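You operate a simulated robot arm through the tools that you are given. There is no shell and no other tool. Be economical: measure what you need, move in short steps, check, and stop when the job is done.

Carry out the task below with a simulated robot arm. There is one attempt and no reset: what you move stays moved.

TASK
Shim the black feeder's brake to the gap on the gauge.
Fine: slacken the yellow knob, push that shim home in the slot, tighten the knob.
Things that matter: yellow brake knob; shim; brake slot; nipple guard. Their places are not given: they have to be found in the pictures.

It is judged by the outcome, as a careful person would: the job done as asked, and still so three seconds after it is handed in. It fails if anything else is knocked over, pushed out of place, dropped, spilled or broken.

THE ROBOT
A 7-joint arm with a two-finger parallel gripper, fixed in place. Base frame: the origin is at the foot of the arm, x ahead of it, y to its left, z up; the work surface is at about z = 86.6. Lengths are in cm, angles in rad, forces in N, time in s.
With the tool pointing down near the work surface it reaches from about 24 to 68 cm from the base axis. Its first joint turns from -1.152 to 1.152 rad. Payload 2.4 kg.
Tool frame: the origin (TCP) lies between the finger pads and is the grasp point; the fingertips stand 3 cm ahead of it; z points along the fingers, y is the line along which they close. The gripper opens to 9.4 cm. The fingers are 2.8 cm wide and 1 cm thick; the gripper's body (5 by 9.6 cm) begins 5.5 cm behind the TCP.
Orientation is told as [roll, pitch, yaw] about the base's x, y, z axes, in that order, counted from this pose: with the fingers straight down and closing along the base's y, the tool's x points along the base's -x, its y along +y and its z along -z.

THE INTERFACE
- The arm moves only by the tool apply_moves. Its argument "targets" is a list of rows, each an object (a shift or turn left out is 0, a gripper value left out holds the last) with "slide": the shift along the tool's x, y, z in units of 300 mm (1.0 is 300 mm), a list of three; "dr": the turn, a rotation vector about the tool's x, y, z in units of 120 degrees (1.0 is 120 degrees), a list of three; "fingers": the gripper command, from -1 (fully open) to 1 (shut), values between in proportion. In form: [{"slide": [x, y, z], "dr": [wx, wy, wz], "fingers": fingers}, ...]. A call has 1 to 10 rows; each row is the pose to reach, as a shift and turn from the pose commanded when the call began, along the tool's axes at that moment. A call with a number of a shift or a turn outside -1 to 1 is refused whole. A row lasts 0.2 s, in which the tool goes at most 5 cm and 0.15 rad; a call with a longer step from one row to the next is refused whole, and so is a gripper value outside its range. A pose out of reach is approached as far as the arm can. The call stops where the force on the tool passes 70 N (or 10 N more than at its start, if that is more) or the arm is blocked; 0.2 s more then pass. The fingers move at their own pace (about 15.3 cm/s each) and stop on an object; they squeeze with about 22 N. The grip force told is the motor's: it shows also when the fingers shut on nothing. Time passes only in rows, and 0.2 s behind the last, so rows that repeat a pose let the fingers close. It gives the time, the measured TCP pose, the force on the tool (base axes), the opening and the grip force at its end, in the units of the frame above (readings bear some noise).
- Cameras (640 x 400 px; columns grow to the right, rows downward): "scene" is fixed at [5.09, 48.06, 146.46]; the picture's right is [-0.67, -0.75, 0.00], its down [-0.29, 0.26, -0.92] and it looks along [0.69, -0.61, -0.39] (base axes); focal length 314 px, centre (320, 200). "wrist" rides on the gripper at [-3.7, 0, -5.8] in the tool frame; the picture's right is [0.00, -1.00, 0.00], its down [0.97, 0.00, -0.24] and it looks along [0.24, 0.00, 0.97] (tool axes); focal length 218 px, centre (320, 200).
- snapshot(camera): a new picture of that camera. No time passes.
- pixel_to_xyz(camera, pixels): for up to 12 pixels [column, row] of the newest picture of that camera ("zoom" is the newest enlarged one), the place [x, y, z] in the base frame of the surface seen there, good to about 0.2 cm. No time passes.
- close_up(camera, box): a new picture of the part [left, top, right, bottom] of that camera's present view, enlarged. No time passes.
- finish_job(): hands the job in; it is judged then, once.

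Work in short steps. Measure before you move; look again where a grasp or a placing could have gone wrong, and mend it. You have 80 turns and 46 pictures in all, the two below and enlarged ones among them. Open the gripper and draw the arm clear of the work before you hand the job in, unless the task says otherwise; then end with one line.

The tools are called after "Emit:" as a command line: name --argument value ..., lists and objects as JSON in quotes. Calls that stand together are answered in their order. apply_moves: Moves the arm, as the interface text tells. Its arguments: {"type":"object","properties":{"targets":{"type":"array"}},"required":["targets"]} The other tools are called the same way: snapshot (camera) takes a picture; pixel_to_xyz (camera, pixels) gives the place of the surface under pixels of a picture; close_up (camera, box) takes an enlarged picture of a part of a camera's view; finish_job () hands the job in.

At the start:

```text
clock: 0.0
ee_pos: [33.07, 18.01, 124.72]
tcp_rot: [0.0, 0.0, 0.0]
wrist_force: [1.1, -0.5, -0.2]
gripper_width: 9.41
gripper_force: 0.0
```

scene: 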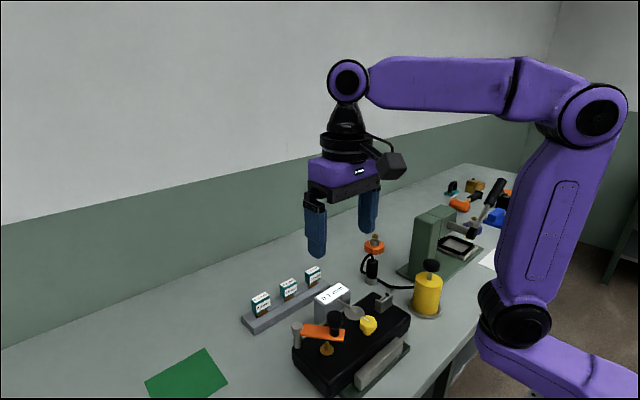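
wrist: 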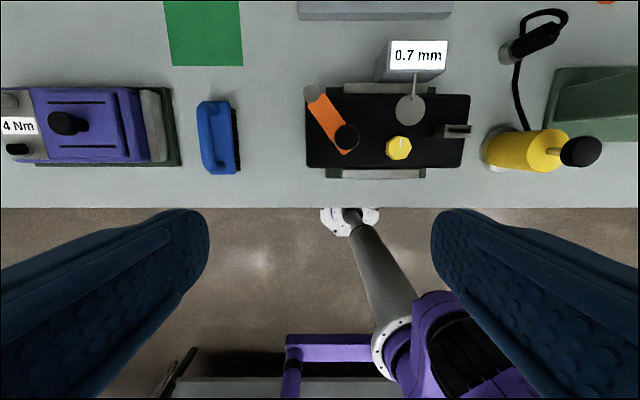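

I start by looking closer at the black feeder and the shim rack in the scene view.

Emit:
close_up --camera "scene" --box '[230, 250, 430, 400]'

Emit:
close_up --camera "wrist" --box '[280, 0, 500, 200]'

```text
2.67 times, centred on (330, 325) of scene
```

zoom: 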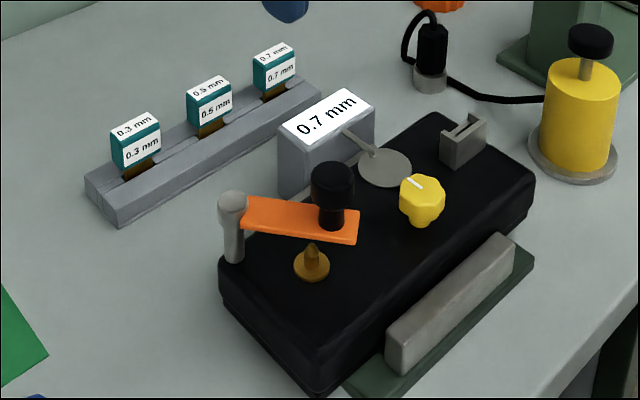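

```text
2.00 times, centred on (390, 100) of wrist
```

zoom: 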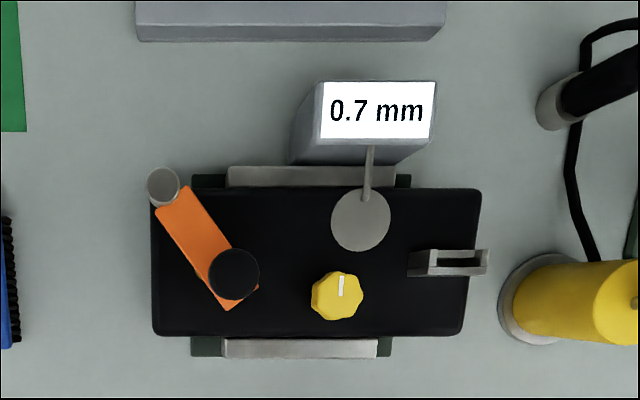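

The gauge reads 0.7 mm, and the rack's far-right shim (scene zoom, about (275,65)) is marked 0.7 mm. I measure the feeder's parts in the wrist zoom and the rack in the scene picture.

Emit:
pixel_to_xyz --camera "zoom" --pixels '[[336, 285], [343, 298], [341, 278], [414, 265], [482, 256], [450, 256], [470, 268], [361, 218], [234, 274], [164, 186], [450, 310], [172, 310]]'

Emit:
pixel_to_xyz --camera "scene" --pixels '[[313, 269], [309, 280], [318, 277], [312, 285], [288, 284], [260, 299], [385, 297], [378, 306], [391, 303], [366, 326], [327, 348], [326, 341]]'

Emit:
close_up --camera "scene" --box '[340, 280, 420, 340]'

Emit:
close_up --camera "scene" --box '[270, 255, 350, 315]'

```text
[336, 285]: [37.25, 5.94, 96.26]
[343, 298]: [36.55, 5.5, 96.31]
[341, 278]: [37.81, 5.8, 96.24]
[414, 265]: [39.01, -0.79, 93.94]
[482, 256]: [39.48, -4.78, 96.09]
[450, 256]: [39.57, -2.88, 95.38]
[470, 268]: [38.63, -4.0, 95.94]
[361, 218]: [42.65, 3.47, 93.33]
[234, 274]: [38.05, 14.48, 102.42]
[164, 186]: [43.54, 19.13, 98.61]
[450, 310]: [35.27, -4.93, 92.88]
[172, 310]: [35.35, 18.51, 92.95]
```

```text
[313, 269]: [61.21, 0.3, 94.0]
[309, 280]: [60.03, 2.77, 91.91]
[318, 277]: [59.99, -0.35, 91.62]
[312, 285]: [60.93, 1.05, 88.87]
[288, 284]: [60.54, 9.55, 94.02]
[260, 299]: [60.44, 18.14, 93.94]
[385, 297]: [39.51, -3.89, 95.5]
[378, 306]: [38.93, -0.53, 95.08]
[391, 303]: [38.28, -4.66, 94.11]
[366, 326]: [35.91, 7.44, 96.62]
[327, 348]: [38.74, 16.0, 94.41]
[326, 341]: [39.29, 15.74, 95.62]
```

```text
6.67 times, centred on (380, 310) of scene
```

zoom: 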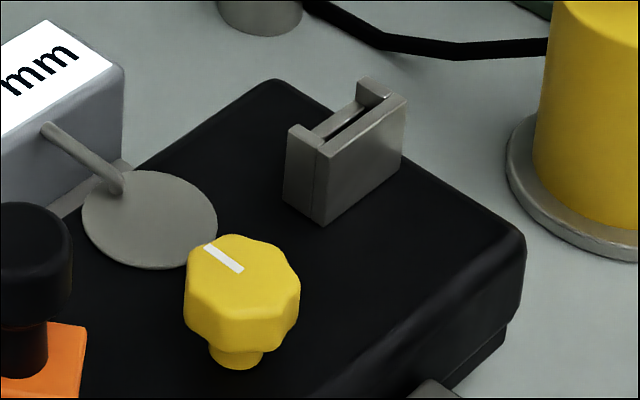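

```text
6.67 times, centred on (310, 285) of scene
```

zoom: 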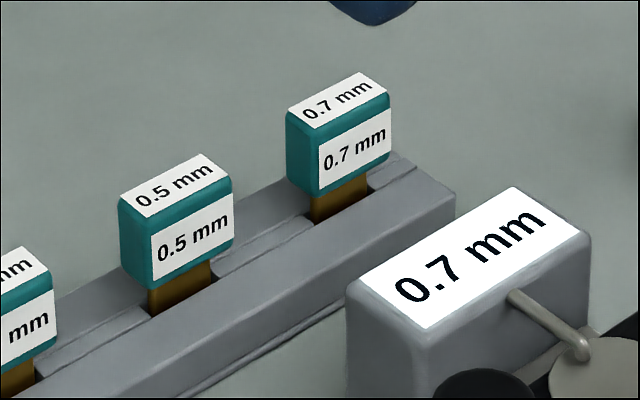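

The slot stands at about (39, -3, 96), the yellow knob at (37, 6, 96.3) with its white mark pointing +x, and the 0.7 shim at (61, 0.5, 94). I move above the knob for a measuring view from overhead.

Emit:
apply_moves --targets '[{"slide": [-0.027, -0.08, 0.098]}, {"slide": [-0.055, -0.16, 0.196]}, {"slide": [-0.082, -0.24, 0.294]}, {"slide": [-0.11, -0.32, 0.392]}, {"slide": [-0.137, -0.4, 0.49]}]'

Emit:
snapshot --camera "wrist"

```text
clock: 1.2
ee_pos: [37.24, 6.18, 109.89]
tcp_rot: [0.0, 0.001, 0.0]
wrist_force: [-0.5, -0.6, 0.2]
gripper_width: 9.41
gripper_force: 0.0
```

```text
39 pictures are left
```

wrist: 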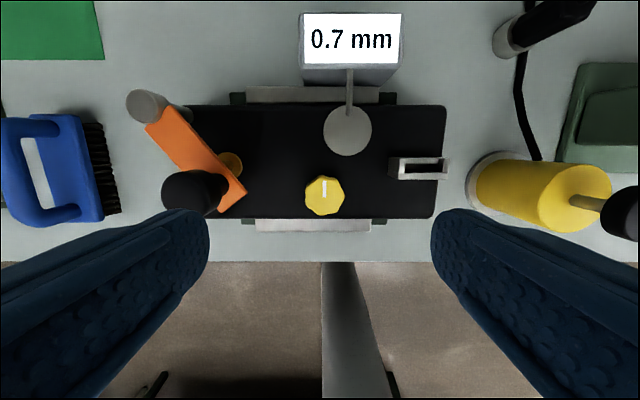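

The knob appears at (325,195). I measure its edges and the slot's ends here.

Emit:
close_up --camera "wrist" --box '[280, 130, 460, 230]'

Emit:
pixel_to_xyz --camera "wrist" --pixels '[[308, 195], [342, 195], [325, 179], [325, 211], [392, 162], [443, 162], [420, 158], [420, 163], [420, 176], [401, 163], [437, 163], [243, 190]]'

```text
3.56 times, centred on (370, 180) of wrist
```

zoom: 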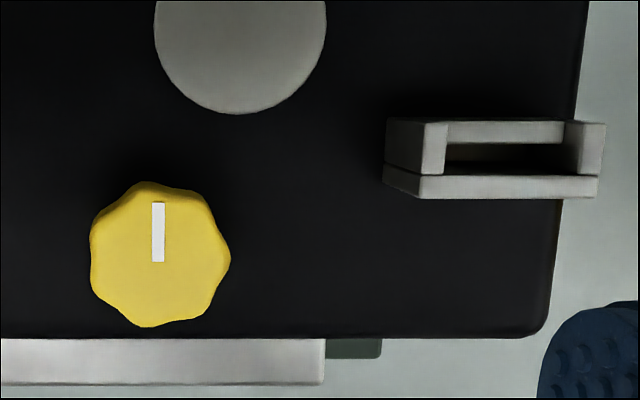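

```text
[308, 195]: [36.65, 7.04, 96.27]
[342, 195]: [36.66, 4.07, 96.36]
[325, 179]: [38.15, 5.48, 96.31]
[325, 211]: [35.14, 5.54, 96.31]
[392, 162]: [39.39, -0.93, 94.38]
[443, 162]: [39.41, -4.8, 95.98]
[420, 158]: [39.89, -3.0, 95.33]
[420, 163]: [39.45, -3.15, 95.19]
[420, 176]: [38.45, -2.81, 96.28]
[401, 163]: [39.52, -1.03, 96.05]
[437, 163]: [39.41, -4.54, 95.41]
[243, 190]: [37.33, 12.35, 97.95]
```

The knob is about 3.4 cm across, centred at (36.6, 5.5), top at z 96.3. I centre over it with the gripper at about 6 cm open and come down part way, then to the grasp height.

Emit:
apply_moves --targets '[{"slide": [0.0213, -0.0227, 0.1], "fingers": -0.3}, {"slide": [0.0213, -0.0227, 0.22], "fingers": -0.3}, {"slide": [0.0213, -0.0227, 0.32], "fingers": -0.3}, {"slide": [0.0213, -0.0227, 0.39], "fingers": -0.3}, {"slide": [0.0213, -0.0227, 0.43], "fingers": -0.3}]'

Emit:
snapshot --camera "wrist"

```text
clock: 2.4
ee_pos: [36.54, 5.35, 97.19]
tcp_rot: [-0.001, 0.001, 0.0]
wrist_force: [0.0, -0.8, -0.2]
gripper_width: 6.11
gripper_force: 0.0
```

```text
37 pictures are left
```

wrist: 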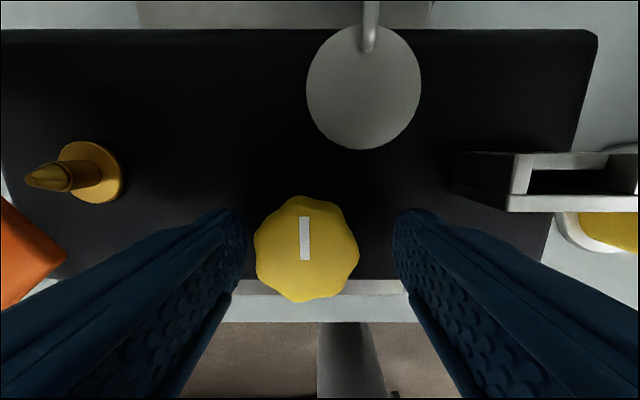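

The knob's centre shows at (306,250), so it is about 0.4 cm toward +y and 0.25 toward +x of the tool. I recentre and close.

Emit:
apply_moves --targets '[{"slide": [-0.008, 0.014, 0.008], "fingers": -0.3}, {"slide": [-0.008, 0.014, 0.008], "fingers": 1}, {"slide": [-0.008, 0.014, 0.008], "fingers": 1}, {"slide": [-0.008, 0.014, 0.008], "fingers": 1}]'

```text
clock: 3.4
ee_pos: [36.85, 5.88, 96.78]
tcp_rot: [-0.001, 0.002, 0.002]
wrist_force: [-3.4, 14.2, 1.8]
gripper_width: 3.5
gripper_force: 45.0
```

Gripped at 3.5 cm with a 14 N side force along +y; I ease that by shifting 0.15 cm along +y.

Emit:
apply_moves --targets '[{"slide": [0, 0.005, 0], "fingers": 1}, {"slide": [0, 0.005, 0], "fingers": 1}]'

```text
clock: 4.0
ee_pos: [36.8, 5.67, 96.92]
tcp_rot: [0.001, -0.002, -0.001]
wrist_force: [-3.9, 7.3, -8.9]
gripper_width: 3.48
gripper_force: 45.0
```

The side force is down to 7 N. I turn counter-clockwise (tool -z) by about 0.56 rad and read the force.

Emit:
apply_moves --targets '[{"dr": [0, 0, -0.065], "fingers": 1}, {"dr": [0, 0, -0.13], "fingers": 1}, {"dr": [0, 0, -0.195], "fingers": 1}, {"dr": [0, 0, -0.26], "fingers": 1}]'

Emit:
snapshot --camera "wrist"

```text
clock: 5.0
ee_pos: [36.76, 5.91, 96.88]
tcp_rot: [0.0, 0.003, 0.546]
wrist_force: [-8.6, 8.1, -24.9]
gripper_width: 3.5
gripper_force: 45.2
```

```text
36 pictures are left
```

wrist: 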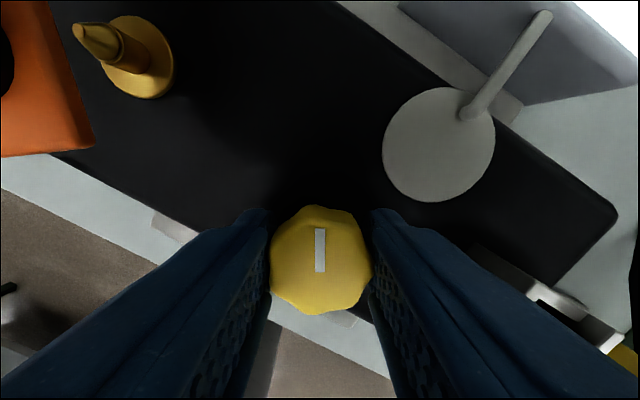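

The knob follows the fingers (mark at (320,250) still upright in the picture). The downward pull of 25 N makes me check the knob's height against the earlier 96.3.

Emit:
pixel_to_xyz --camera "wrist" --pixels '[[300, 240], [340, 240], [320, 285], [300, 275], [340, 275], [320, 250]]'

Emit:
close_up --camera "scene" --box '[270, 250, 450, 390]'

```text
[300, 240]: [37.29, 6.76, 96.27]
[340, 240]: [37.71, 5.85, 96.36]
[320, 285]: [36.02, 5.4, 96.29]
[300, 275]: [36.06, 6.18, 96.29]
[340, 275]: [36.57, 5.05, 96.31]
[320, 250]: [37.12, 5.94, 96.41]
```

```text
2.86 times, centred on (360, 320) of scene
```

zoom: 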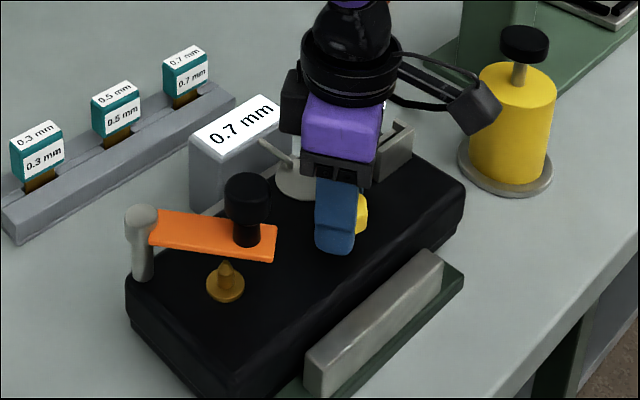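

Height is unchanged at 96.3, so the pull is just grip strain. I continue counter-clockwise toward about 1.4 rad in total.

Emit:
apply_moves --targets '[{"dr": [0, 0, -0.065], "fingers": 1}, {"dr": [0, 0, -0.13], "fingers": 1}, {"dr": [0, 0, -0.195], "fingers": 1}, {"dr": [0, 0, -0.26], "fingers": 1}, {"dr": [0, 0, -0.325], "fingers": 1}, {"dr": [0, 0, -0.39], "fingers": 1}]'

Emit:
snapshot --camera "wrist"

```text
clock: 6.4
ee_pos: [36.66, 6.0, 97.11]
tcp_rot: [0.006, 0.004, 1.367]
wrist_force: [-26.6, 26.0, -19.0]
gripper_width: 3.54
gripper_force: 45.2
```

```text
34 pictures are left
```

wrist: 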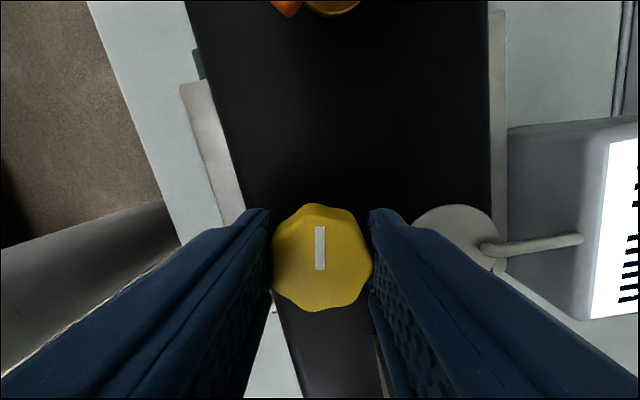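

Knob has turned 1.37 rad with no stop met, but side forces are at 26 N, so I open to let things relax and look.

Emit:
apply_moves --targets '[{"fingers": -0.2}, {"fingers": -0.2}]'

Emit:
snapshot --camera "wrist"

```text
clock: 7.0
ee_pos: [36.98, 5.88, 97.15]
tcp_rot: [-0.002, 0.0, 1.361]
wrist_force: [-0.6, 0.5, -1.3]
gripper_width: 5.63
gripper_force: 0.1
```

```text
33 pictures are left
```

wrist: 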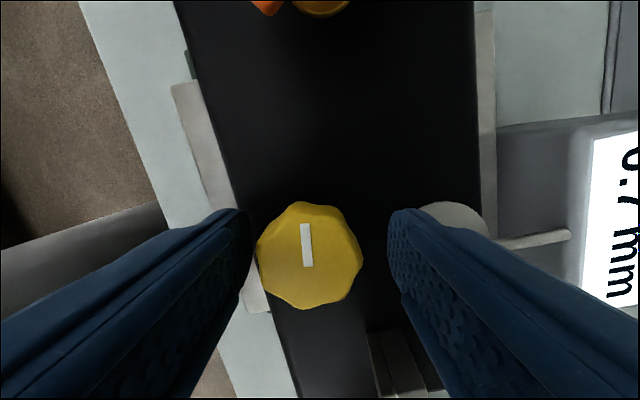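

Released, the knob sits at (308,255), about 0.37 cm along tool +y. I recentre, regrip, and turn 0.28 rad further to make sure it is slack.

Emit:
apply_moves --targets '[{"slide": [0.0, 0.0125, 0.005], "fingers": -0.2}, {"slide": [0.0, 0.0125, 0.005], "fingers": 1}, {"slide": [0.0, 0.0125, 0.005], "fingers": 1}, {"slide": [0.0, 0.0125, 0.005], "fingers": 1}, {"slide": [0.0, 0.0125, 0.005], "dr": [0, 0, -0.065], "fingers": 1}, {"slide": [0.0, 0.0125, 0.005], "dr": [0, 0, -0.13], "fingers": 1}]'

Emit:
snapshot --camera "wrist"

```text
clock: 8.4
ee_pos: [36.54, 6.02, 97.01]
tcp_rot: [-0.003, 0.001, 1.632]
wrist_force: [2.4, -10.5, 16.6]
gripper_width: 3.55
gripper_force: 45.4
```

```text
32 pictures are left
```

wrist: 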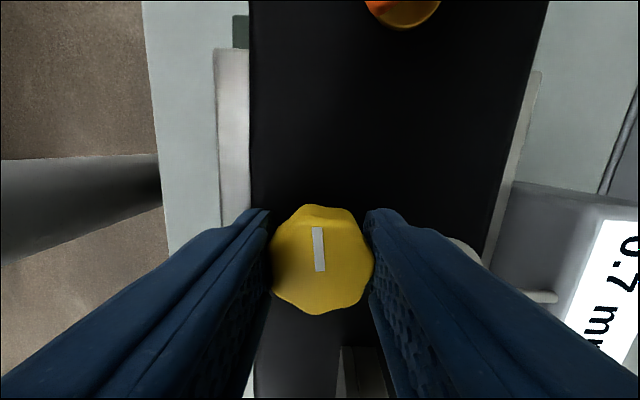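

The knob is slack by about 90° (mark tilts slightly, so it seems near a stop). I open, rise clear, and go above the 0.7 shim with yaw turned to 90°.

Emit:
apply_moves --targets '[{"fingers": -0.2}, {"fingers": -0.2}, {"slide": [0, 0, -0.15]}, {"slide": [0, 0, -0.3]}, {"slide": [0, 0, -0.43]}, {"slide": [0.045, -0.158, -0.43], "dr": [0, 0, 0.029]}, {"slide": [0.09, -0.316, -0.43], "dr": [0, 0, 0.029]}, {"slide": [0.135, -0.474, -0.43], "dr": [0, 0, 0.029]}, {"slide": [0.18, -0.632, -0.43], "dr": [0, 0, 0.029]}, {"slide": [0.225, -0.79, -0.43], "dr": [0, 0, 0.029]}]'

Emit:
snapshot --camera "wrist"

Emit:
close_up --camera "scene" --box '[340, 280, 420, 340]'

```text
clock: 10.6
ee_pos: [60.37, 0.82, 109.66]
tcp_rot: [0.002, -0.001, 1.572]
wrist_force: [0.2, 0.0, 0.2]
gripper_width: 5.63
gripper_force: 0.0
```

```text
31 pictures are left
```

wrist: 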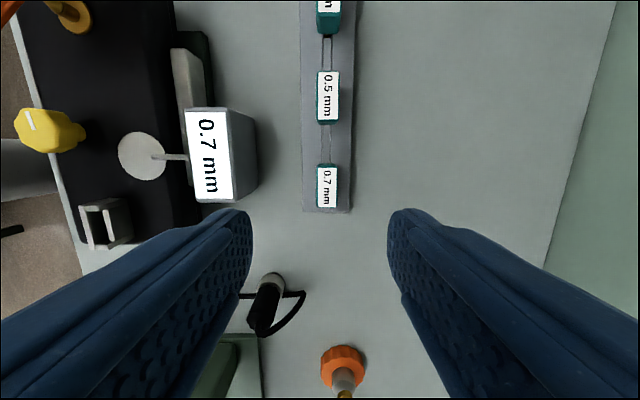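

```text
6.67 times, centred on (380, 310) of scene
```

zoom: 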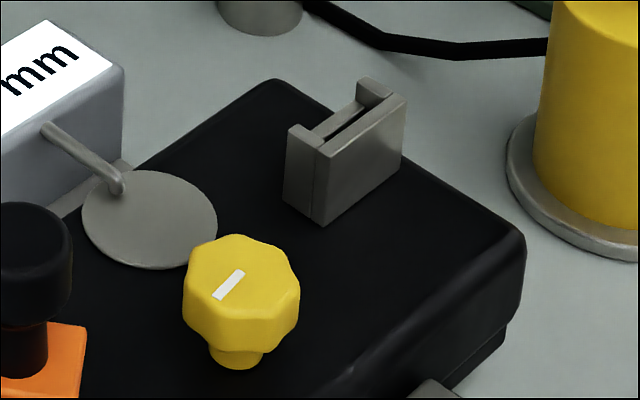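

The knob's mark now points toward +y (slackened). The 0.7 shim handle is at (327,187); I measure it and its neighbour.

Emit:
pixel_to_xyz --camera "wrist" --pixels '[[319, 188], [335, 188], [327, 168], [327, 205], [327, 187], [327, 95], [328, 150], [345, 190], [309, 190], [85, 222], [130, 215], [107, 218]]'

Emit:
close_up --camera "wrist" --box '[280, 130, 380, 220]'

```text
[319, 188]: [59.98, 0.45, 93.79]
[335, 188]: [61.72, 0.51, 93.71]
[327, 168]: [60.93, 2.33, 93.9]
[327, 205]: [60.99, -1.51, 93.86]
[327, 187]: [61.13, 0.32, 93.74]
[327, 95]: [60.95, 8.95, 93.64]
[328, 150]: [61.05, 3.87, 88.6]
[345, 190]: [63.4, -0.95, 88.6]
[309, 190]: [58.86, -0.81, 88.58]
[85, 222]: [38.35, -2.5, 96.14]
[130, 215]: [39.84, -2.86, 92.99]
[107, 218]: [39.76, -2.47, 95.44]
```

```text
4.44 times, centred on (330, 175) of wrist
```

zoom: 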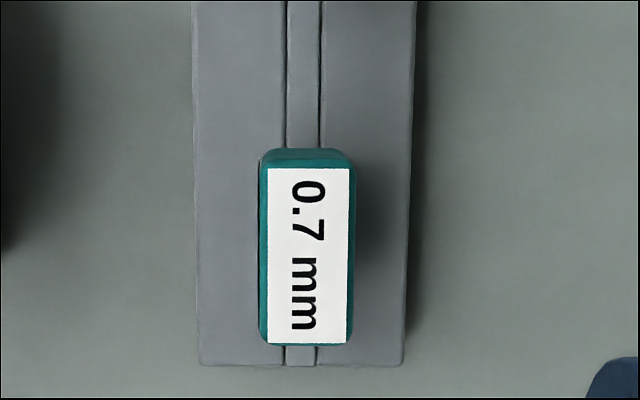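

Handle centre is (60.95, 0.45), about 1.8 × 4 cm, top z 93.85. Before picking, I look straight down at the slot, to know precisely where the blade has to go.

Emit:
apply_moves --targets '[{"slide": [0.025, 0.14, 0]}, {"slide": [0.05, 0.28, 0.04]}, {"slide": [0.076, 0.42, 0.1]}, {"slide": [0.1, 0.56, 0.16]}, {"slide": [0.127, 0.703, 0.22]}]'

Emit:
close_up --camera "wrist" --box '[240, 140, 400, 260]'

```text
clock: 11.8
ee_pos: [39.7, -3.01, 103.02]
tcp_rot: [-0.002, 0.001, 1.573]
wrist_force: [-0.4, 0.4, 0.2]
gripper_width: 5.62
gripper_force: 0.1
```

```text
3.33 times, centred on (320, 200) of wrist
```

zoom: 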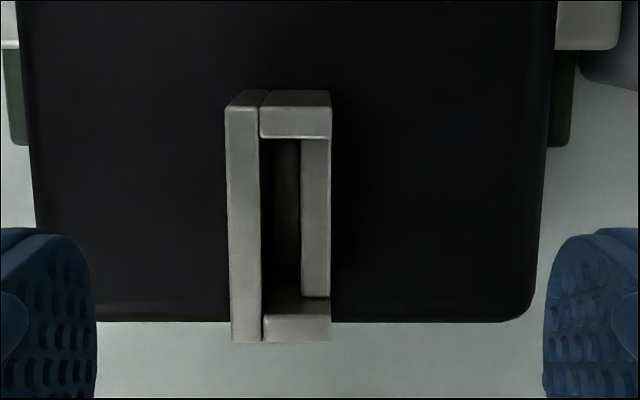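

Emit:
pixel_to_xyz --camera "zoom" --pixels '[[229, 220], [257, 220], [267, 220], [280, 220], [288, 220], [297, 220], [305, 220], [327, 220], [296, 134], [296, 142], [296, 320], [285, 302]]'

Emit:
close_up --camera "wrist" --box '[290, 160, 330, 245]'

```text
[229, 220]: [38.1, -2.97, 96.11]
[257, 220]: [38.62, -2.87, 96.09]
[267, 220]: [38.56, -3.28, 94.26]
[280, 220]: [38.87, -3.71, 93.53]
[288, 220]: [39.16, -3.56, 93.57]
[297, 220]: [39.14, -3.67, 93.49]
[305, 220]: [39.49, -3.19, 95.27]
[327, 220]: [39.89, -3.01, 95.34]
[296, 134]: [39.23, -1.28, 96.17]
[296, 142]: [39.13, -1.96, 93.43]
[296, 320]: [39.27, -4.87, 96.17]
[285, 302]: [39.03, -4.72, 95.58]
```

```text
4.71 times, centred on (310, 202) of wrist
```

zoom: 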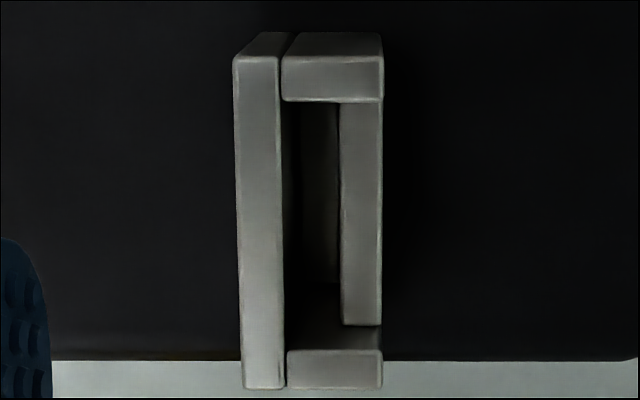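

Slot gap runs x 38.64–39.36 and y -1.32 to -4.64 (centre (39.0, -2.98)), post tops at 96.15, floor near 93.5. I return above the 0.7 shim, stopping with the tips just above the handle's top.

Emit:
apply_moves --targets '[{"slide": [-0.023, -0.1, -0.1]}, {"slide": [-0.046, -0.25, -0.1]}, {"slide": [-0.069, -0.41, -0.1]}, {"slide": [-0.092, -0.56, -0.1]}, {"slide": [-0.115, -0.708, -0.1]}, {"slide": [-0.115, -0.708, 0.04]}, {"slide": [-0.115, -0.708, 0.15]}]'

Emit:
snapshot --camera "wrist"

```text
clock: 13.4
ee_pos: [60.84, 0.31, 98.66]
tcp_rot: [-0.001, -0.002, 1.572]
wrist_force: [-0.2, -0.6, -0.4]
gripper_width: 5.65
gripper_force: 0.0
```

```text
26 pictures are left
```

wrist: 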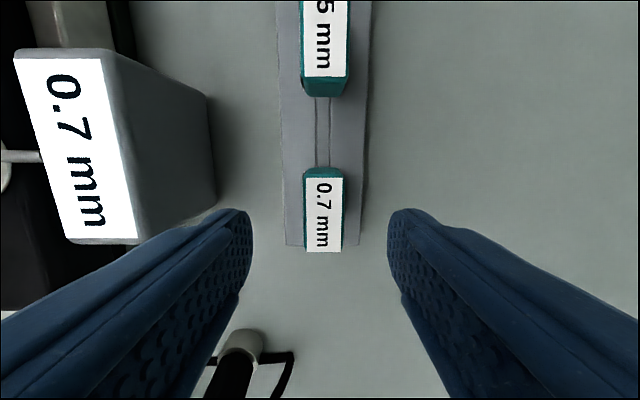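

The handle shows at columns 303–343, rows 172–250: its centre is about (61.0, 0.6). I correct slightly, go down to TCP z 94.5, and close.

Emit:
apply_moves --targets '[{"slide": [-0.01, -0.004, 0.07]}, {"slide": [-0.01, -0.004, 0.139]}, {"slide": [-0.01, -0.004, 0.139], "fingers": 1}, {"slide": [-0.01, -0.004, 0.139], "fingers": 1}, {"slide": [-0.01, -0.004, 0.139], "fingers": 1}]'

Emit:
snapshot --camera "wrist"

Emit:
close_up --camera "scene" --box '[260, 220, 360, 300]'

```text
clock: 14.6
ee_pos: [60.85, 0.61, 94.65]
tcp_rot: [0.0, -0.001, 1.573]
wrist_force: [1.9, 0.4, 0.9]
gripper_width: 2.1
gripper_force: 21.7
```

```text
25 pictures are left
```

wrist: 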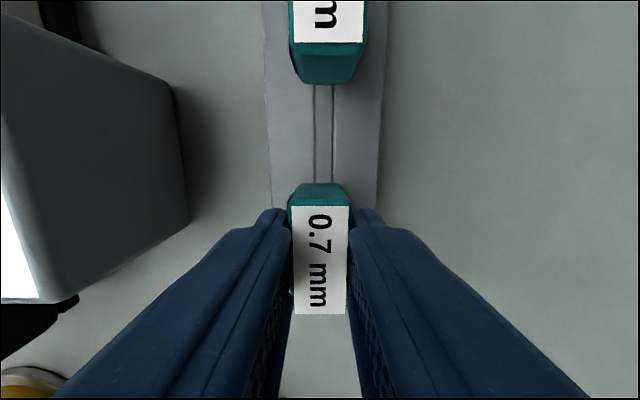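

```text
5.00 times, centred on (310, 260) of scene
```

zoom: 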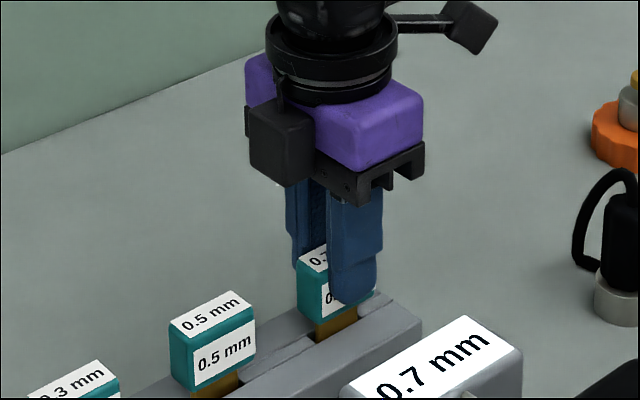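

The shim is gripped (2.1 cm, 22 N), centred. I lift it straight up.

Emit:
apply_moves --targets '[{"slide": [0, 0, -0.06]}, {"slide": [0, 0, -0.14]}, {"slide": [0, 0, -0.25]}, {"slide": [0, 0, -0.4]}, {"slide": [0, 0, -0.4]}]'

Emit:
close_up --camera "scene" --box '[260, 200, 360, 300]'

Emit:
snapshot --camera "wrist"

```text
clock: 15.8
ee_pos: [60.65, 0.48, 106.81]
tcp_rot: [0.0, 0.0, 1.572]
wrist_force: [0.0, -0.2, 0.1]
gripper_width: 2.14
gripper_force: 21.8
```

```text
4.00 times, centred on (310, 250) of scene
```

zoom: 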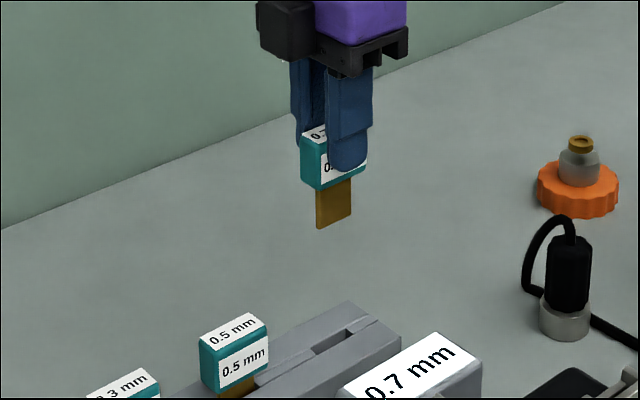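

```text
22 pictures are left
```

wrist: 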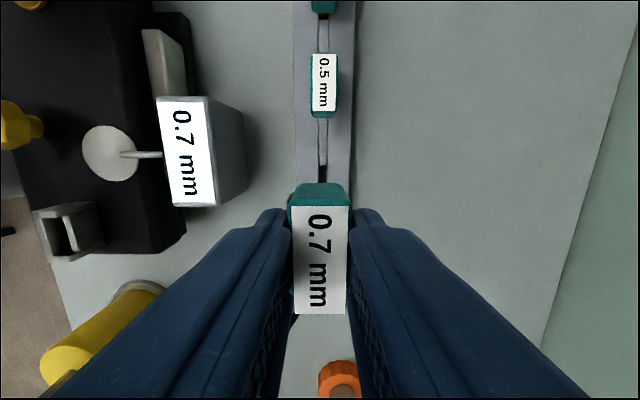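

The shim is held upright. I measure the blade's ends relative to the tool.

Emit:
pixel_to_xyz --camera "zoom" --pixels '[[319, 225], [349, 215], [320, 195], [349, 185], [334, 205], [318, 210], [350, 200], [303, 180], [304, 150], [316, 186], [318, 160]]'

Emit:
pixel_to_xyz --camera "wrist" --pixels '[[320, 215], [320, 308], [297, 260], [343, 260]]'

```text
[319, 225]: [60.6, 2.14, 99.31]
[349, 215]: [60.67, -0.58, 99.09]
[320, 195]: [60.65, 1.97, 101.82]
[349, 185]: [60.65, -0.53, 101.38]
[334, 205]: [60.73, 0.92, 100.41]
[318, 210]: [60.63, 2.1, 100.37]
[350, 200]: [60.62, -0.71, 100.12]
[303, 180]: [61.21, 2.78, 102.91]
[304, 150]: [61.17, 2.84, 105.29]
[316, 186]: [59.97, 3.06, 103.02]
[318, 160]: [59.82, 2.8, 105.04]
```

```text
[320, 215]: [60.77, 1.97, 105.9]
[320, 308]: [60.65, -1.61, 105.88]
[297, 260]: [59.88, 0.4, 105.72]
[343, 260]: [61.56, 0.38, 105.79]
```

Blade tip is about 7.65 cm below the TCP, blade 2.85 cm wide and roughly central. I carry it high over to above the slot, with the tip left about 1.5 cm above the posts.

Emit:
apply_moves --targets '[{"slide": [0, 0, -0.12]}, {"slide": [0.02, 0.14, -0.12]}, {"slide": [0.04, 0.29, -0.12]}, {"slide": [0.06, 0.44, -0.12]}, {"slide": [0.085, 0.585, -0.12]}, {"slide": [0.109, 0.72, -0.12]}, {"slide": [0.109, 0.72, 0.0]}, {"slide": [0.109, 0.72, 0.045]}, {"slide": [0.109, 0.72, 0.045]}]'

Emit:
close_up --camera "scene" --box '[340, 255, 430, 325]'

Emit:
snapshot --camera "wrist"

```text
clock: 17.8
ee_pos: [39.19, -2.69, 105.03]
tcp_rot: [-0.001, 0.0, 1.573]
wrist_force: [0.6, 0.1, -0.3]
gripper_width: 2.1
gripper_force: 22.2
```

```text
5.71 times, centred on (385, 290) of scene
```

zoom: 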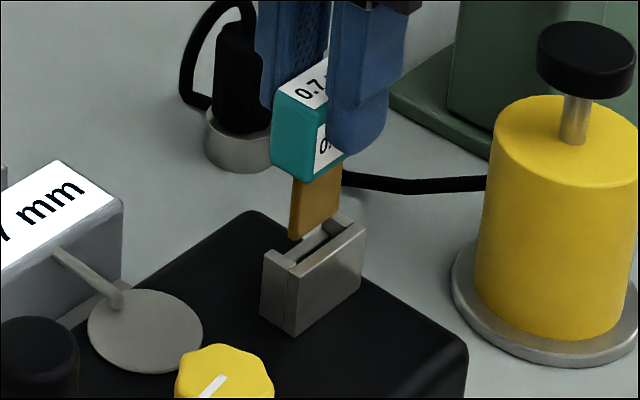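

```text
20 pictures are left
```

wrist: 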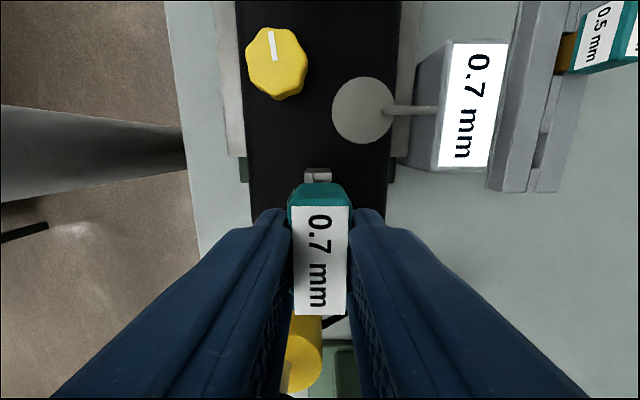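

Blade tip hovers just over the slot. I measure the blade's lower corners and the slot's post tops in the same close-up, to compare them without bias.

Emit:
close_up --camera "scene" --box '[377, 275, 413, 315]'

```text
10.00 times, centred on (395, 295) of scene
```

zoom: 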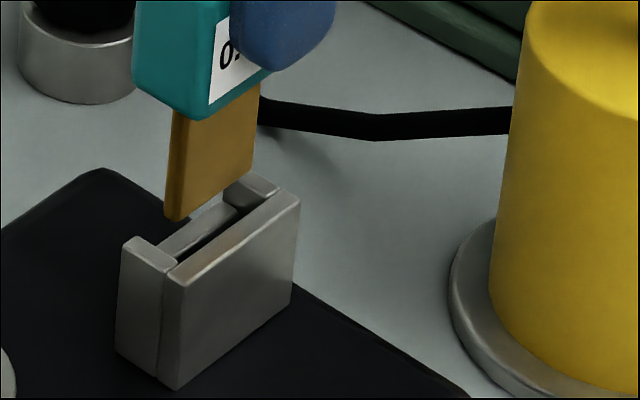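

Emit:
pixel_to_xyz --camera "zoom" --pixels '[[178, 214], [250, 165], [178, 170], [252, 130], [168, 205], [171, 160], [140, 243], [165, 258], [262, 182], [242, 184], [185, 268], [290, 195]]'

```text
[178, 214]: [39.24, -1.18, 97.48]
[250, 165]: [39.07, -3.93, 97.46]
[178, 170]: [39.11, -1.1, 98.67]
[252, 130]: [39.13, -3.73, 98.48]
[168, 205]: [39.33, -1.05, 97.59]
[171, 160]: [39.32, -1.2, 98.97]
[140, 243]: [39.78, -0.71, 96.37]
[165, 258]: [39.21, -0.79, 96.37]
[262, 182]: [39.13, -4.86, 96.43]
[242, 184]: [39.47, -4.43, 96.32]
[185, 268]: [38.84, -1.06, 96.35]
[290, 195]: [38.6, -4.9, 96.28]
```

Relative to the slot, the blade sits about 0.2 cm too far in +x and 0.1 cm too far in +y. I correct that and lower the tip to just above the posts for a check.

Emit:
apply_moves --targets '[{"slide": [0.0035, 0.0067, 0.0]}, {"slide": [0.0035, 0.0067, 0.027]}, {"slide": [0.0035, 0.0067, 0.027]}, {"slide": [0.0035, 0.0067, 0.027]}]'

Emit:
close_up --camera "scene" --box '[377, 278, 409, 310]'

```text
clock: 18.8
ee_pos: [38.7, -2.77, 104.24]
tcp_rot: [0.001, 0.001, 1.571]
wrist_force: [-0.6, 0.1, 0.1]
gripper_width: 2.12
gripper_force: 22.2
```

```text
12.50 times, centred on (393, 294) of scene
```

zoom: 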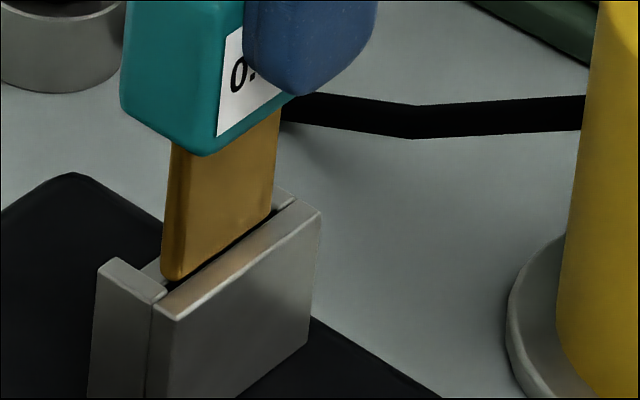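

Emit:
pixel_to_xyz --camera "zoom" --pixels '[[180, 270], [225, 235], [268, 205], [168, 268], [180, 180], [270, 150], [165, 305], [172, 300], [290, 215], [285, 210], [115, 270], [148, 290]]'

Emit:
snapshot --camera "wrist"

```text
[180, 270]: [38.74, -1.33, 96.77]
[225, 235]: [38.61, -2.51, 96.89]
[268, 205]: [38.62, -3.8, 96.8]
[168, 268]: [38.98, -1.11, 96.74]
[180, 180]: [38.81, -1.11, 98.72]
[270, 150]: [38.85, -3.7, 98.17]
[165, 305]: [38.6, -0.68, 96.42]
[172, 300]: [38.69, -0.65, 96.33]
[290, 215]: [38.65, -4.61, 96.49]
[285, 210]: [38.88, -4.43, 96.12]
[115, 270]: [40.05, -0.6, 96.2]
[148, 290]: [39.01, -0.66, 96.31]
```

```text
17 pictures are left
```

wrist: 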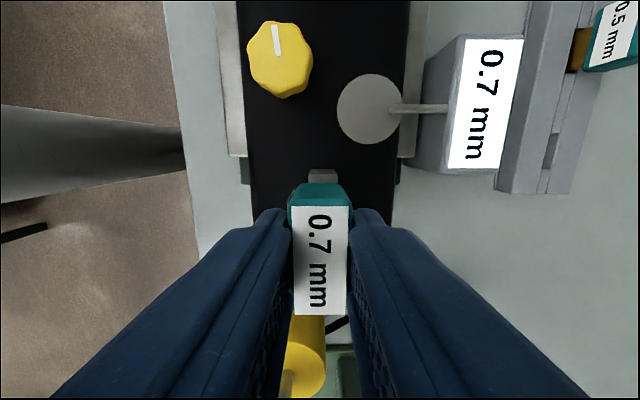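

The blade now stands about 0.22 cm too far toward -x (front face nearly over the plate). I shift +0.22 in x and a hair in -y, then check again at the same height.

Emit:
apply_moves --targets '[{"slide": [0.0015, -0.0073, 0.0]}, {"slide": [0.0015, -0.0073, 0.0]}, {"slide": [0.0015, -0.0073, 0.0]}]'

Emit:
close_up --camera "scene" --box '[377, 278, 409, 310]'

Emit:
close_up --camera "wrist" --box '[280, 150, 360, 210]'

```text
clock: 19.6
ee_pos: [39.0, -2.74, 104.16]
tcp_rot: [0.0, 0.0, 1.572]
wrist_force: [0.2, 0.4, -0.8]
gripper_width: 2.1
gripper_force: 21.6
```

```text
12.50 times, centred on (393, 294) of scene
```

zoom: 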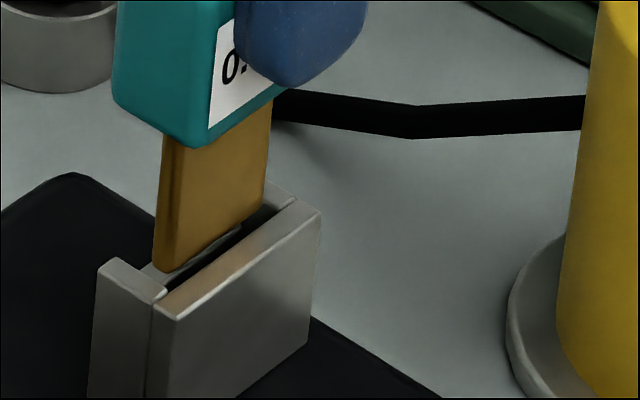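

```text
6.67 times, centred on (320, 180) of wrist
```

zoom: 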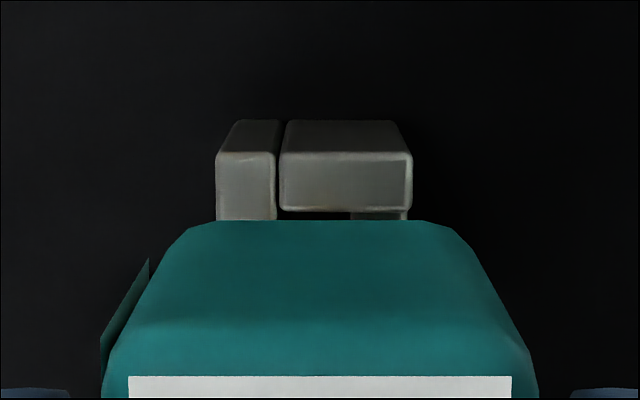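

From the wrist close-up, the seam (U 277) and back wall (U 350) put the gap's centre within 0.05 cm of the blade's axis. I descend about 1 cm gently and read the force.

Emit:
apply_moves --targets '[{"slide": [0.001, 0.001, 0.01]}, {"slide": [0.001, 0.001, 0.02]}, {"slide": [0.001, 0.001, 0.03]}, {"slide": [0.001, 0.001, 0.03]}]'

Emit:
close_up --camera "scene" --box '[377, 278, 409, 310]'

```text
clock: 20.6
ee_pos: [39.03, -2.77, 103.46]
tcp_rot: [0.0, 0.0, 1.573]
wrist_force: [-0.7, 0.1, -0.9]
gripper_width: 2.11
gripper_force: 22.4
```

```text
12.50 times, centred on (393, 294) of scene
```

zoom: 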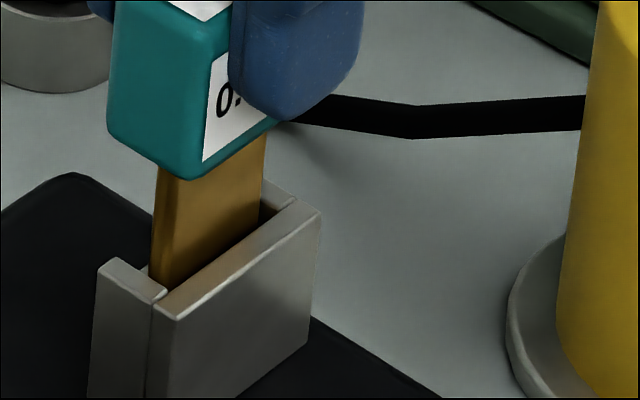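

The blade enters the gap with no force; it hugs the left post, so I shift 0.12 cm toward -y and continue down.

Emit:
apply_moves --targets '[{"slide": [0.004, 0, 0]}, {"slide": [0.004, 0, 0.012]}, {"slide": [0.004, 0, 0.024]}, {"slide": [0.004, 0, 0.036]}, {"slide": [0.004, 0, 0.036]}]'

Emit:
close_up --camera "scene" --box '[377, 278, 409, 310]'

```text
clock: 21.5
ee_pos: [39.39, -3.02, 102.95]
tcp_rot: [-0.006, 0.0, 1.573]
wrist_force: [-5.2, 0.1, 15.8]
gripper_width: 2.17
gripper_force: 22.2
stopped in row 4: the force on the tool passed its limit (the readings are from after the stop); the commanded pose is now the measured one
```

```text
12.50 times, centred on (393, 294) of scene
```

zoom: 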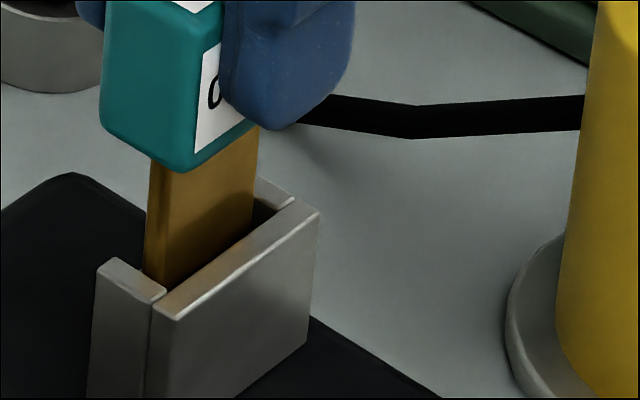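

The tip hit the back wall's top (z≈95.3) and slid to x 39.39. I raise 0.4 cm, move to x≈38.9, and look.

Emit:
apply_moves --targets '[{"slide": [0, 0, -0.013]}, {"slide": [0, 0.016, -0.013]}, {"slide": [0, 0.016, -0.013]}, {"slide": [0, 0.016, -0.013]}]'

Emit:
close_up --camera "scene" --box '[377, 278, 409, 310]'

Emit:
close_up --camera "wrist" --box '[280, 150, 360, 210]'

```text
clock: 22.5
ee_pos: [38.99, -2.92, 103.4]
tcp_rot: [-0.009, 0.0, 1.574]
wrist_force: [0.7, 0.3, 0.1]
gripper_width: 2.12
gripper_force: 21.8
```

```text
12.50 times, centred on (393, 294) of scene
```

zoom: 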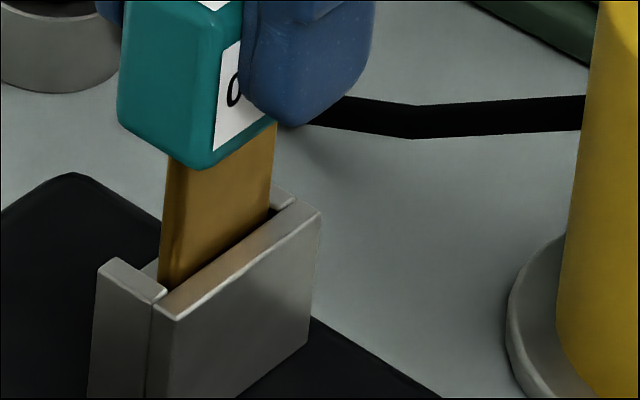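

```text
6.67 times, centred on (320, 180) of wrist
```

zoom: 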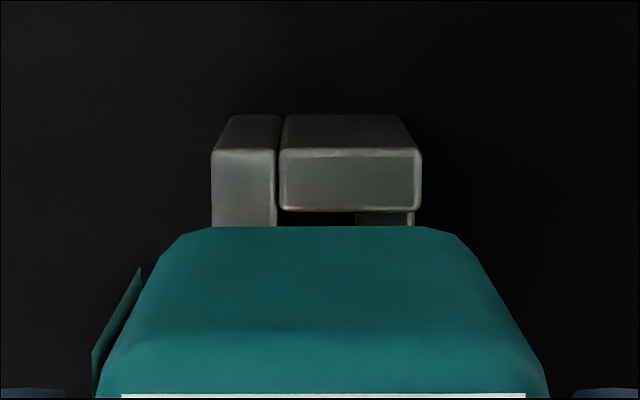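

The wrist view puts the gap's centre within 0.02 cm of the tool axis now, and the blade is behind the plate. I try down again in small steps.

Emit:
apply_moves --targets '[{"slide": [0, 0.002, 0.008]}, {"slide": [0, 0.002, 0.016]}, {"slide": [0, 0.002, 0.024]}, {"slide": [0, 0.002, 0.032]}]'

```text
clock: 23.5
ee_pos: [38.87, -2.97, 102.44]
tcp_rot: [-0.009, 0.0, 1.573]
wrist_force: [0.7, -0.3, 0.0]
gripper_width: 2.12
gripper_force: 22.0
```

No resistance this time: TCP is at 102.44, past the earlier block. I go on down another 1 cm.

Emit:
apply_moves --targets '[{"slide": [0, 0, 0.01]}, {"slide": [0, 0, 0.02]}, {"slide": [0, 0, 0.03]}, {"slide": [0, 0, 0.037]}]'

Emit:
close_up --camera "scene" --box '[370, 275, 414, 315]'

```text
clock: 24.5
ee_pos: [38.87, -2.81, 101.41]
tcp_rot: [-0.013, 0.0, 1.573]
wrist_force: [-0.4, 0.4, 24.5]
gripper_width: 2.13
gripper_force: 22.0
```

```text
10.00 times, centred on (392, 295) of scene
```

zoom: 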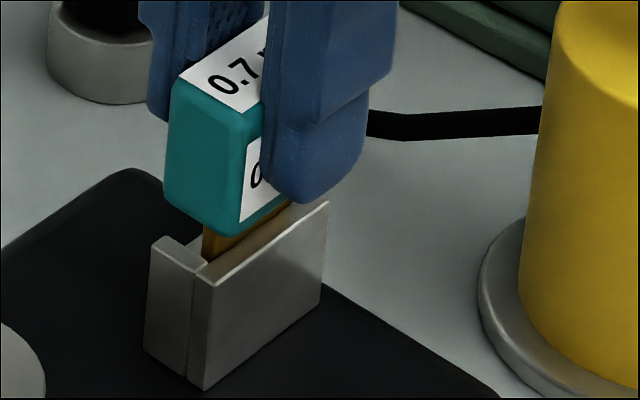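

A 24 N upward force appears at TCP 101.4, where the floor is expected (about 101.2). I push slightly more to confirm it is home.

Emit:
apply_moves --targets '[{"slide": [0, 0, 0.005]}, {"slide": [0, 0, 0.009]}, {"slide": [0, 0, 0.009]}]'

Emit:
close_up --camera "scene" --box '[370, 275, 414, 315]'

```text
clock: 25.0
ee_pos: [38.9, -2.85, 101.43]
tcp_rot: [-0.012, 0.0, 1.573]
wrist_force: [-6.1, 0.8, 21.6]
gripper_width: 2.13
gripper_force: 22.0
stopped in row 2: the force on the tool passed its limit (the readings are from after the stop); the commanded pose is now the measured one
```

```text
10.00 times, centred on (392, 295) of scene
```

zoom: 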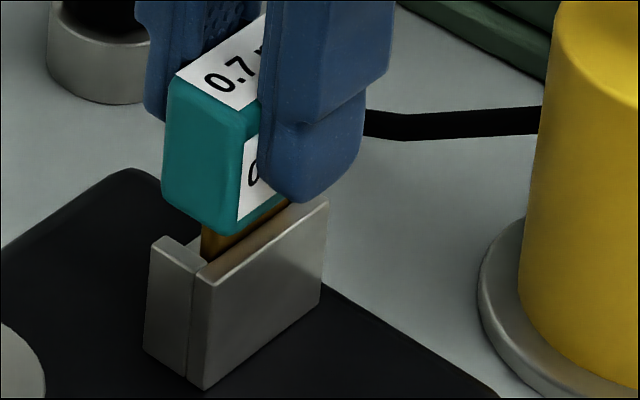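

Firm stop at 101.43, i.e. blade tip at about 93.6 = slot floor, so the shim is home. I release and rise straight up.

Emit:
apply_moves --targets '[{"fingers": 0.2}, {"fingers": 0.2}, {"slide": [0, 0, -0.06], "fingers": 0.2}, {"slide": [0, 0, -0.15], "fingers": 0.2}, {"slide": [0, 0, -0.25], "fingers": 0.0}]'

Emit:
close_up --camera "scene" --box '[340, 265, 420, 335]'

Emit:
snapshot --camera "wrist"

```text
clock: 26.2
ee_pos: [38.88, -2.93, 108.74]
tcp_rot: [-0.013, -0.001, 1.573]
wrist_force: [-0.4, -0.5, 0.4]
gripper_width: 4.68
gripper_force: 0.0
```

```text
5.71 times, centred on (380, 300) of scene
```

zoom: 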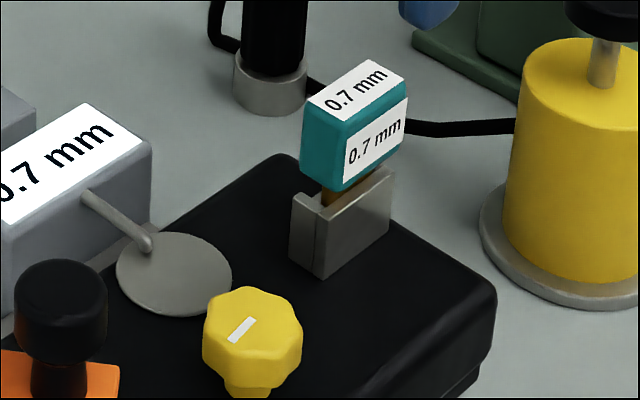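

```text
7 pictures are left
```

wrist: 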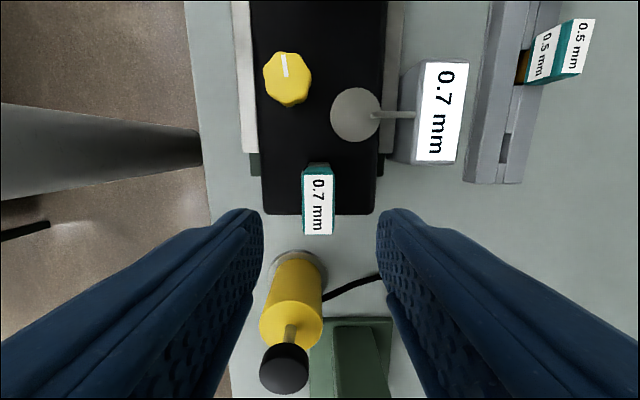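

The shim stands home in the slot. Now to tighten: I go over the knob at (36.6, 5.9) at the same yaw as when I let go, with the gripper open 5.6 cm, stopping just short of grasp height.

Emit:
apply_moves --targets '[{"slide": [-0.1, 0.025, 0], "fingers": -0.2}, {"slide": [-0.2, 0.05, 0], "fingers": -0.2}, {"slide": [-0.294, 0.076, 0], "fingers": -0.2}, {"slide": [-0.294, 0.076, 0.13], "fingers": -0.2}, {"slide": [-0.294, 0.076, 0.26], "fingers": -0.2}, {"slide": [-0.294, 0.076, 0.36], "fingers": -0.2}, {"slide": [-0.294, 0.076, 0.387], "fingers": -0.2}]'

Emit:
snapshot --camera "wrist"

```text
clock: 27.8
ee_pos: [36.7, 5.88, 97.2]
tcp_rot: [-0.013, 0.001, 1.572]
wrist_force: [-0.6, -0.4, 0.6]
gripper_width: 5.63
gripper_force: 0.1
```

```text
6 pictures are left
```

wrist: 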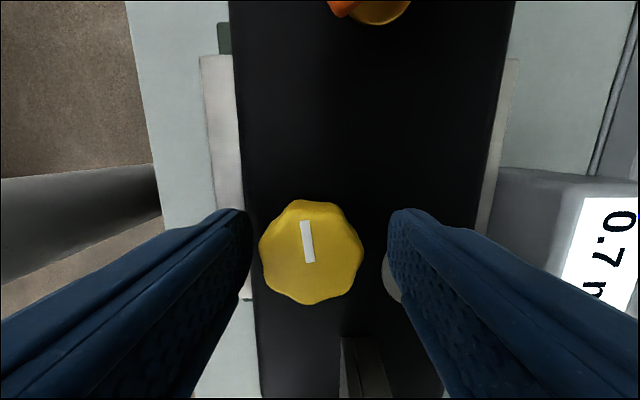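

The knob centre shows at (311,252), about 0.27 cm along tool +y. I recentre, grip, and turn clockwise (tool +z) about 0.8 rad.

Emit:
apply_moves --targets '[{"slide": [0, 0.0085, 0.006], "fingers": -0.2}, {"slide": [0, 0.0085, 0.006], "fingers": 1}, {"slide": [0, 0.0085, 0.006], "fingers": 1}, {"slide": [0, 0.0085, 0.006], "fingers": 1}, {"slide": [0, 0.0085, 0.006], "dr": [0, 0, 0.065], "fingers": 1}, {"slide": [0, 0.0085, 0.006], "dr": [0, 0, 0.13], "fingers": 1}, {"slide": [0, 0.0085, 0.006], "dr": [0, 0, 0.195], "fingers": 1}, {"slide": [0, 0.0085, 0.006], "dr": [0, 0, 0.26], "fingers": 1}, {"slide": [0, 0.0085, 0.006], "dr": [0, 0, 0.325], "fingers": 1}, {"slide": [0, 0.0085, 0.006], "dr": [0, 0, 0.39], "fingers": 1}]'

```text
clock: 30.0
ee_pos: [36.61, 5.81, 97.12]
tcp_rot: [-0.01, -0.013, 0.753]
wrist_force: [-1.2, -7.6, 36.6]
gripper_width: 3.53
gripper_force: 45.3
```

Turned to yaw 0.75 without stopping; I continue clockwise toward yaw 0, easing the vertical load by 0.1 cm.

Emit:
apply_moves --targets '[{"slide": [0, 0, -0.003], "dr": [0, 0, 0.065], "fingers": 1}, {"slide": [0, 0, -0.003], "dr": [0, 0, 0.13], "fingers": 1}, {"slide": [0, 0, -0.003], "dr": [0, 0, 0.195], "fingers": 1}, {"slide": [0, 0, -0.003], "dr": [0, 0, 0.26], "fingers": 1}, {"slide": [0, 0, -0.003], "dr": [0, 0, 0.325], "fingers": 1}, {"slide": [0, 0, -0.003], "dr": [0, 0, 0.36], "fingers": 1}]'

Emit:
snapshot --camera "wrist"

```text
clock: 31.4
ee_pos: [36.42, 5.8, 96.99]
tcp_rot: [-0.001, -0.012, -0.001]
wrist_force: [15.7, -22.4, -14.8]
gripper_width: 3.52
gripper_force: 45.2
```

```text
5 pictures are left
```

wrist: 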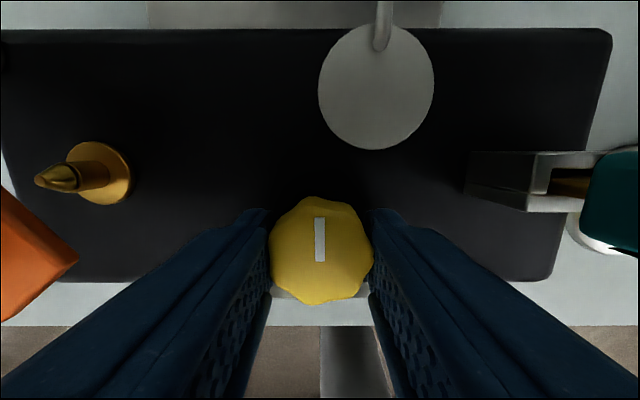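

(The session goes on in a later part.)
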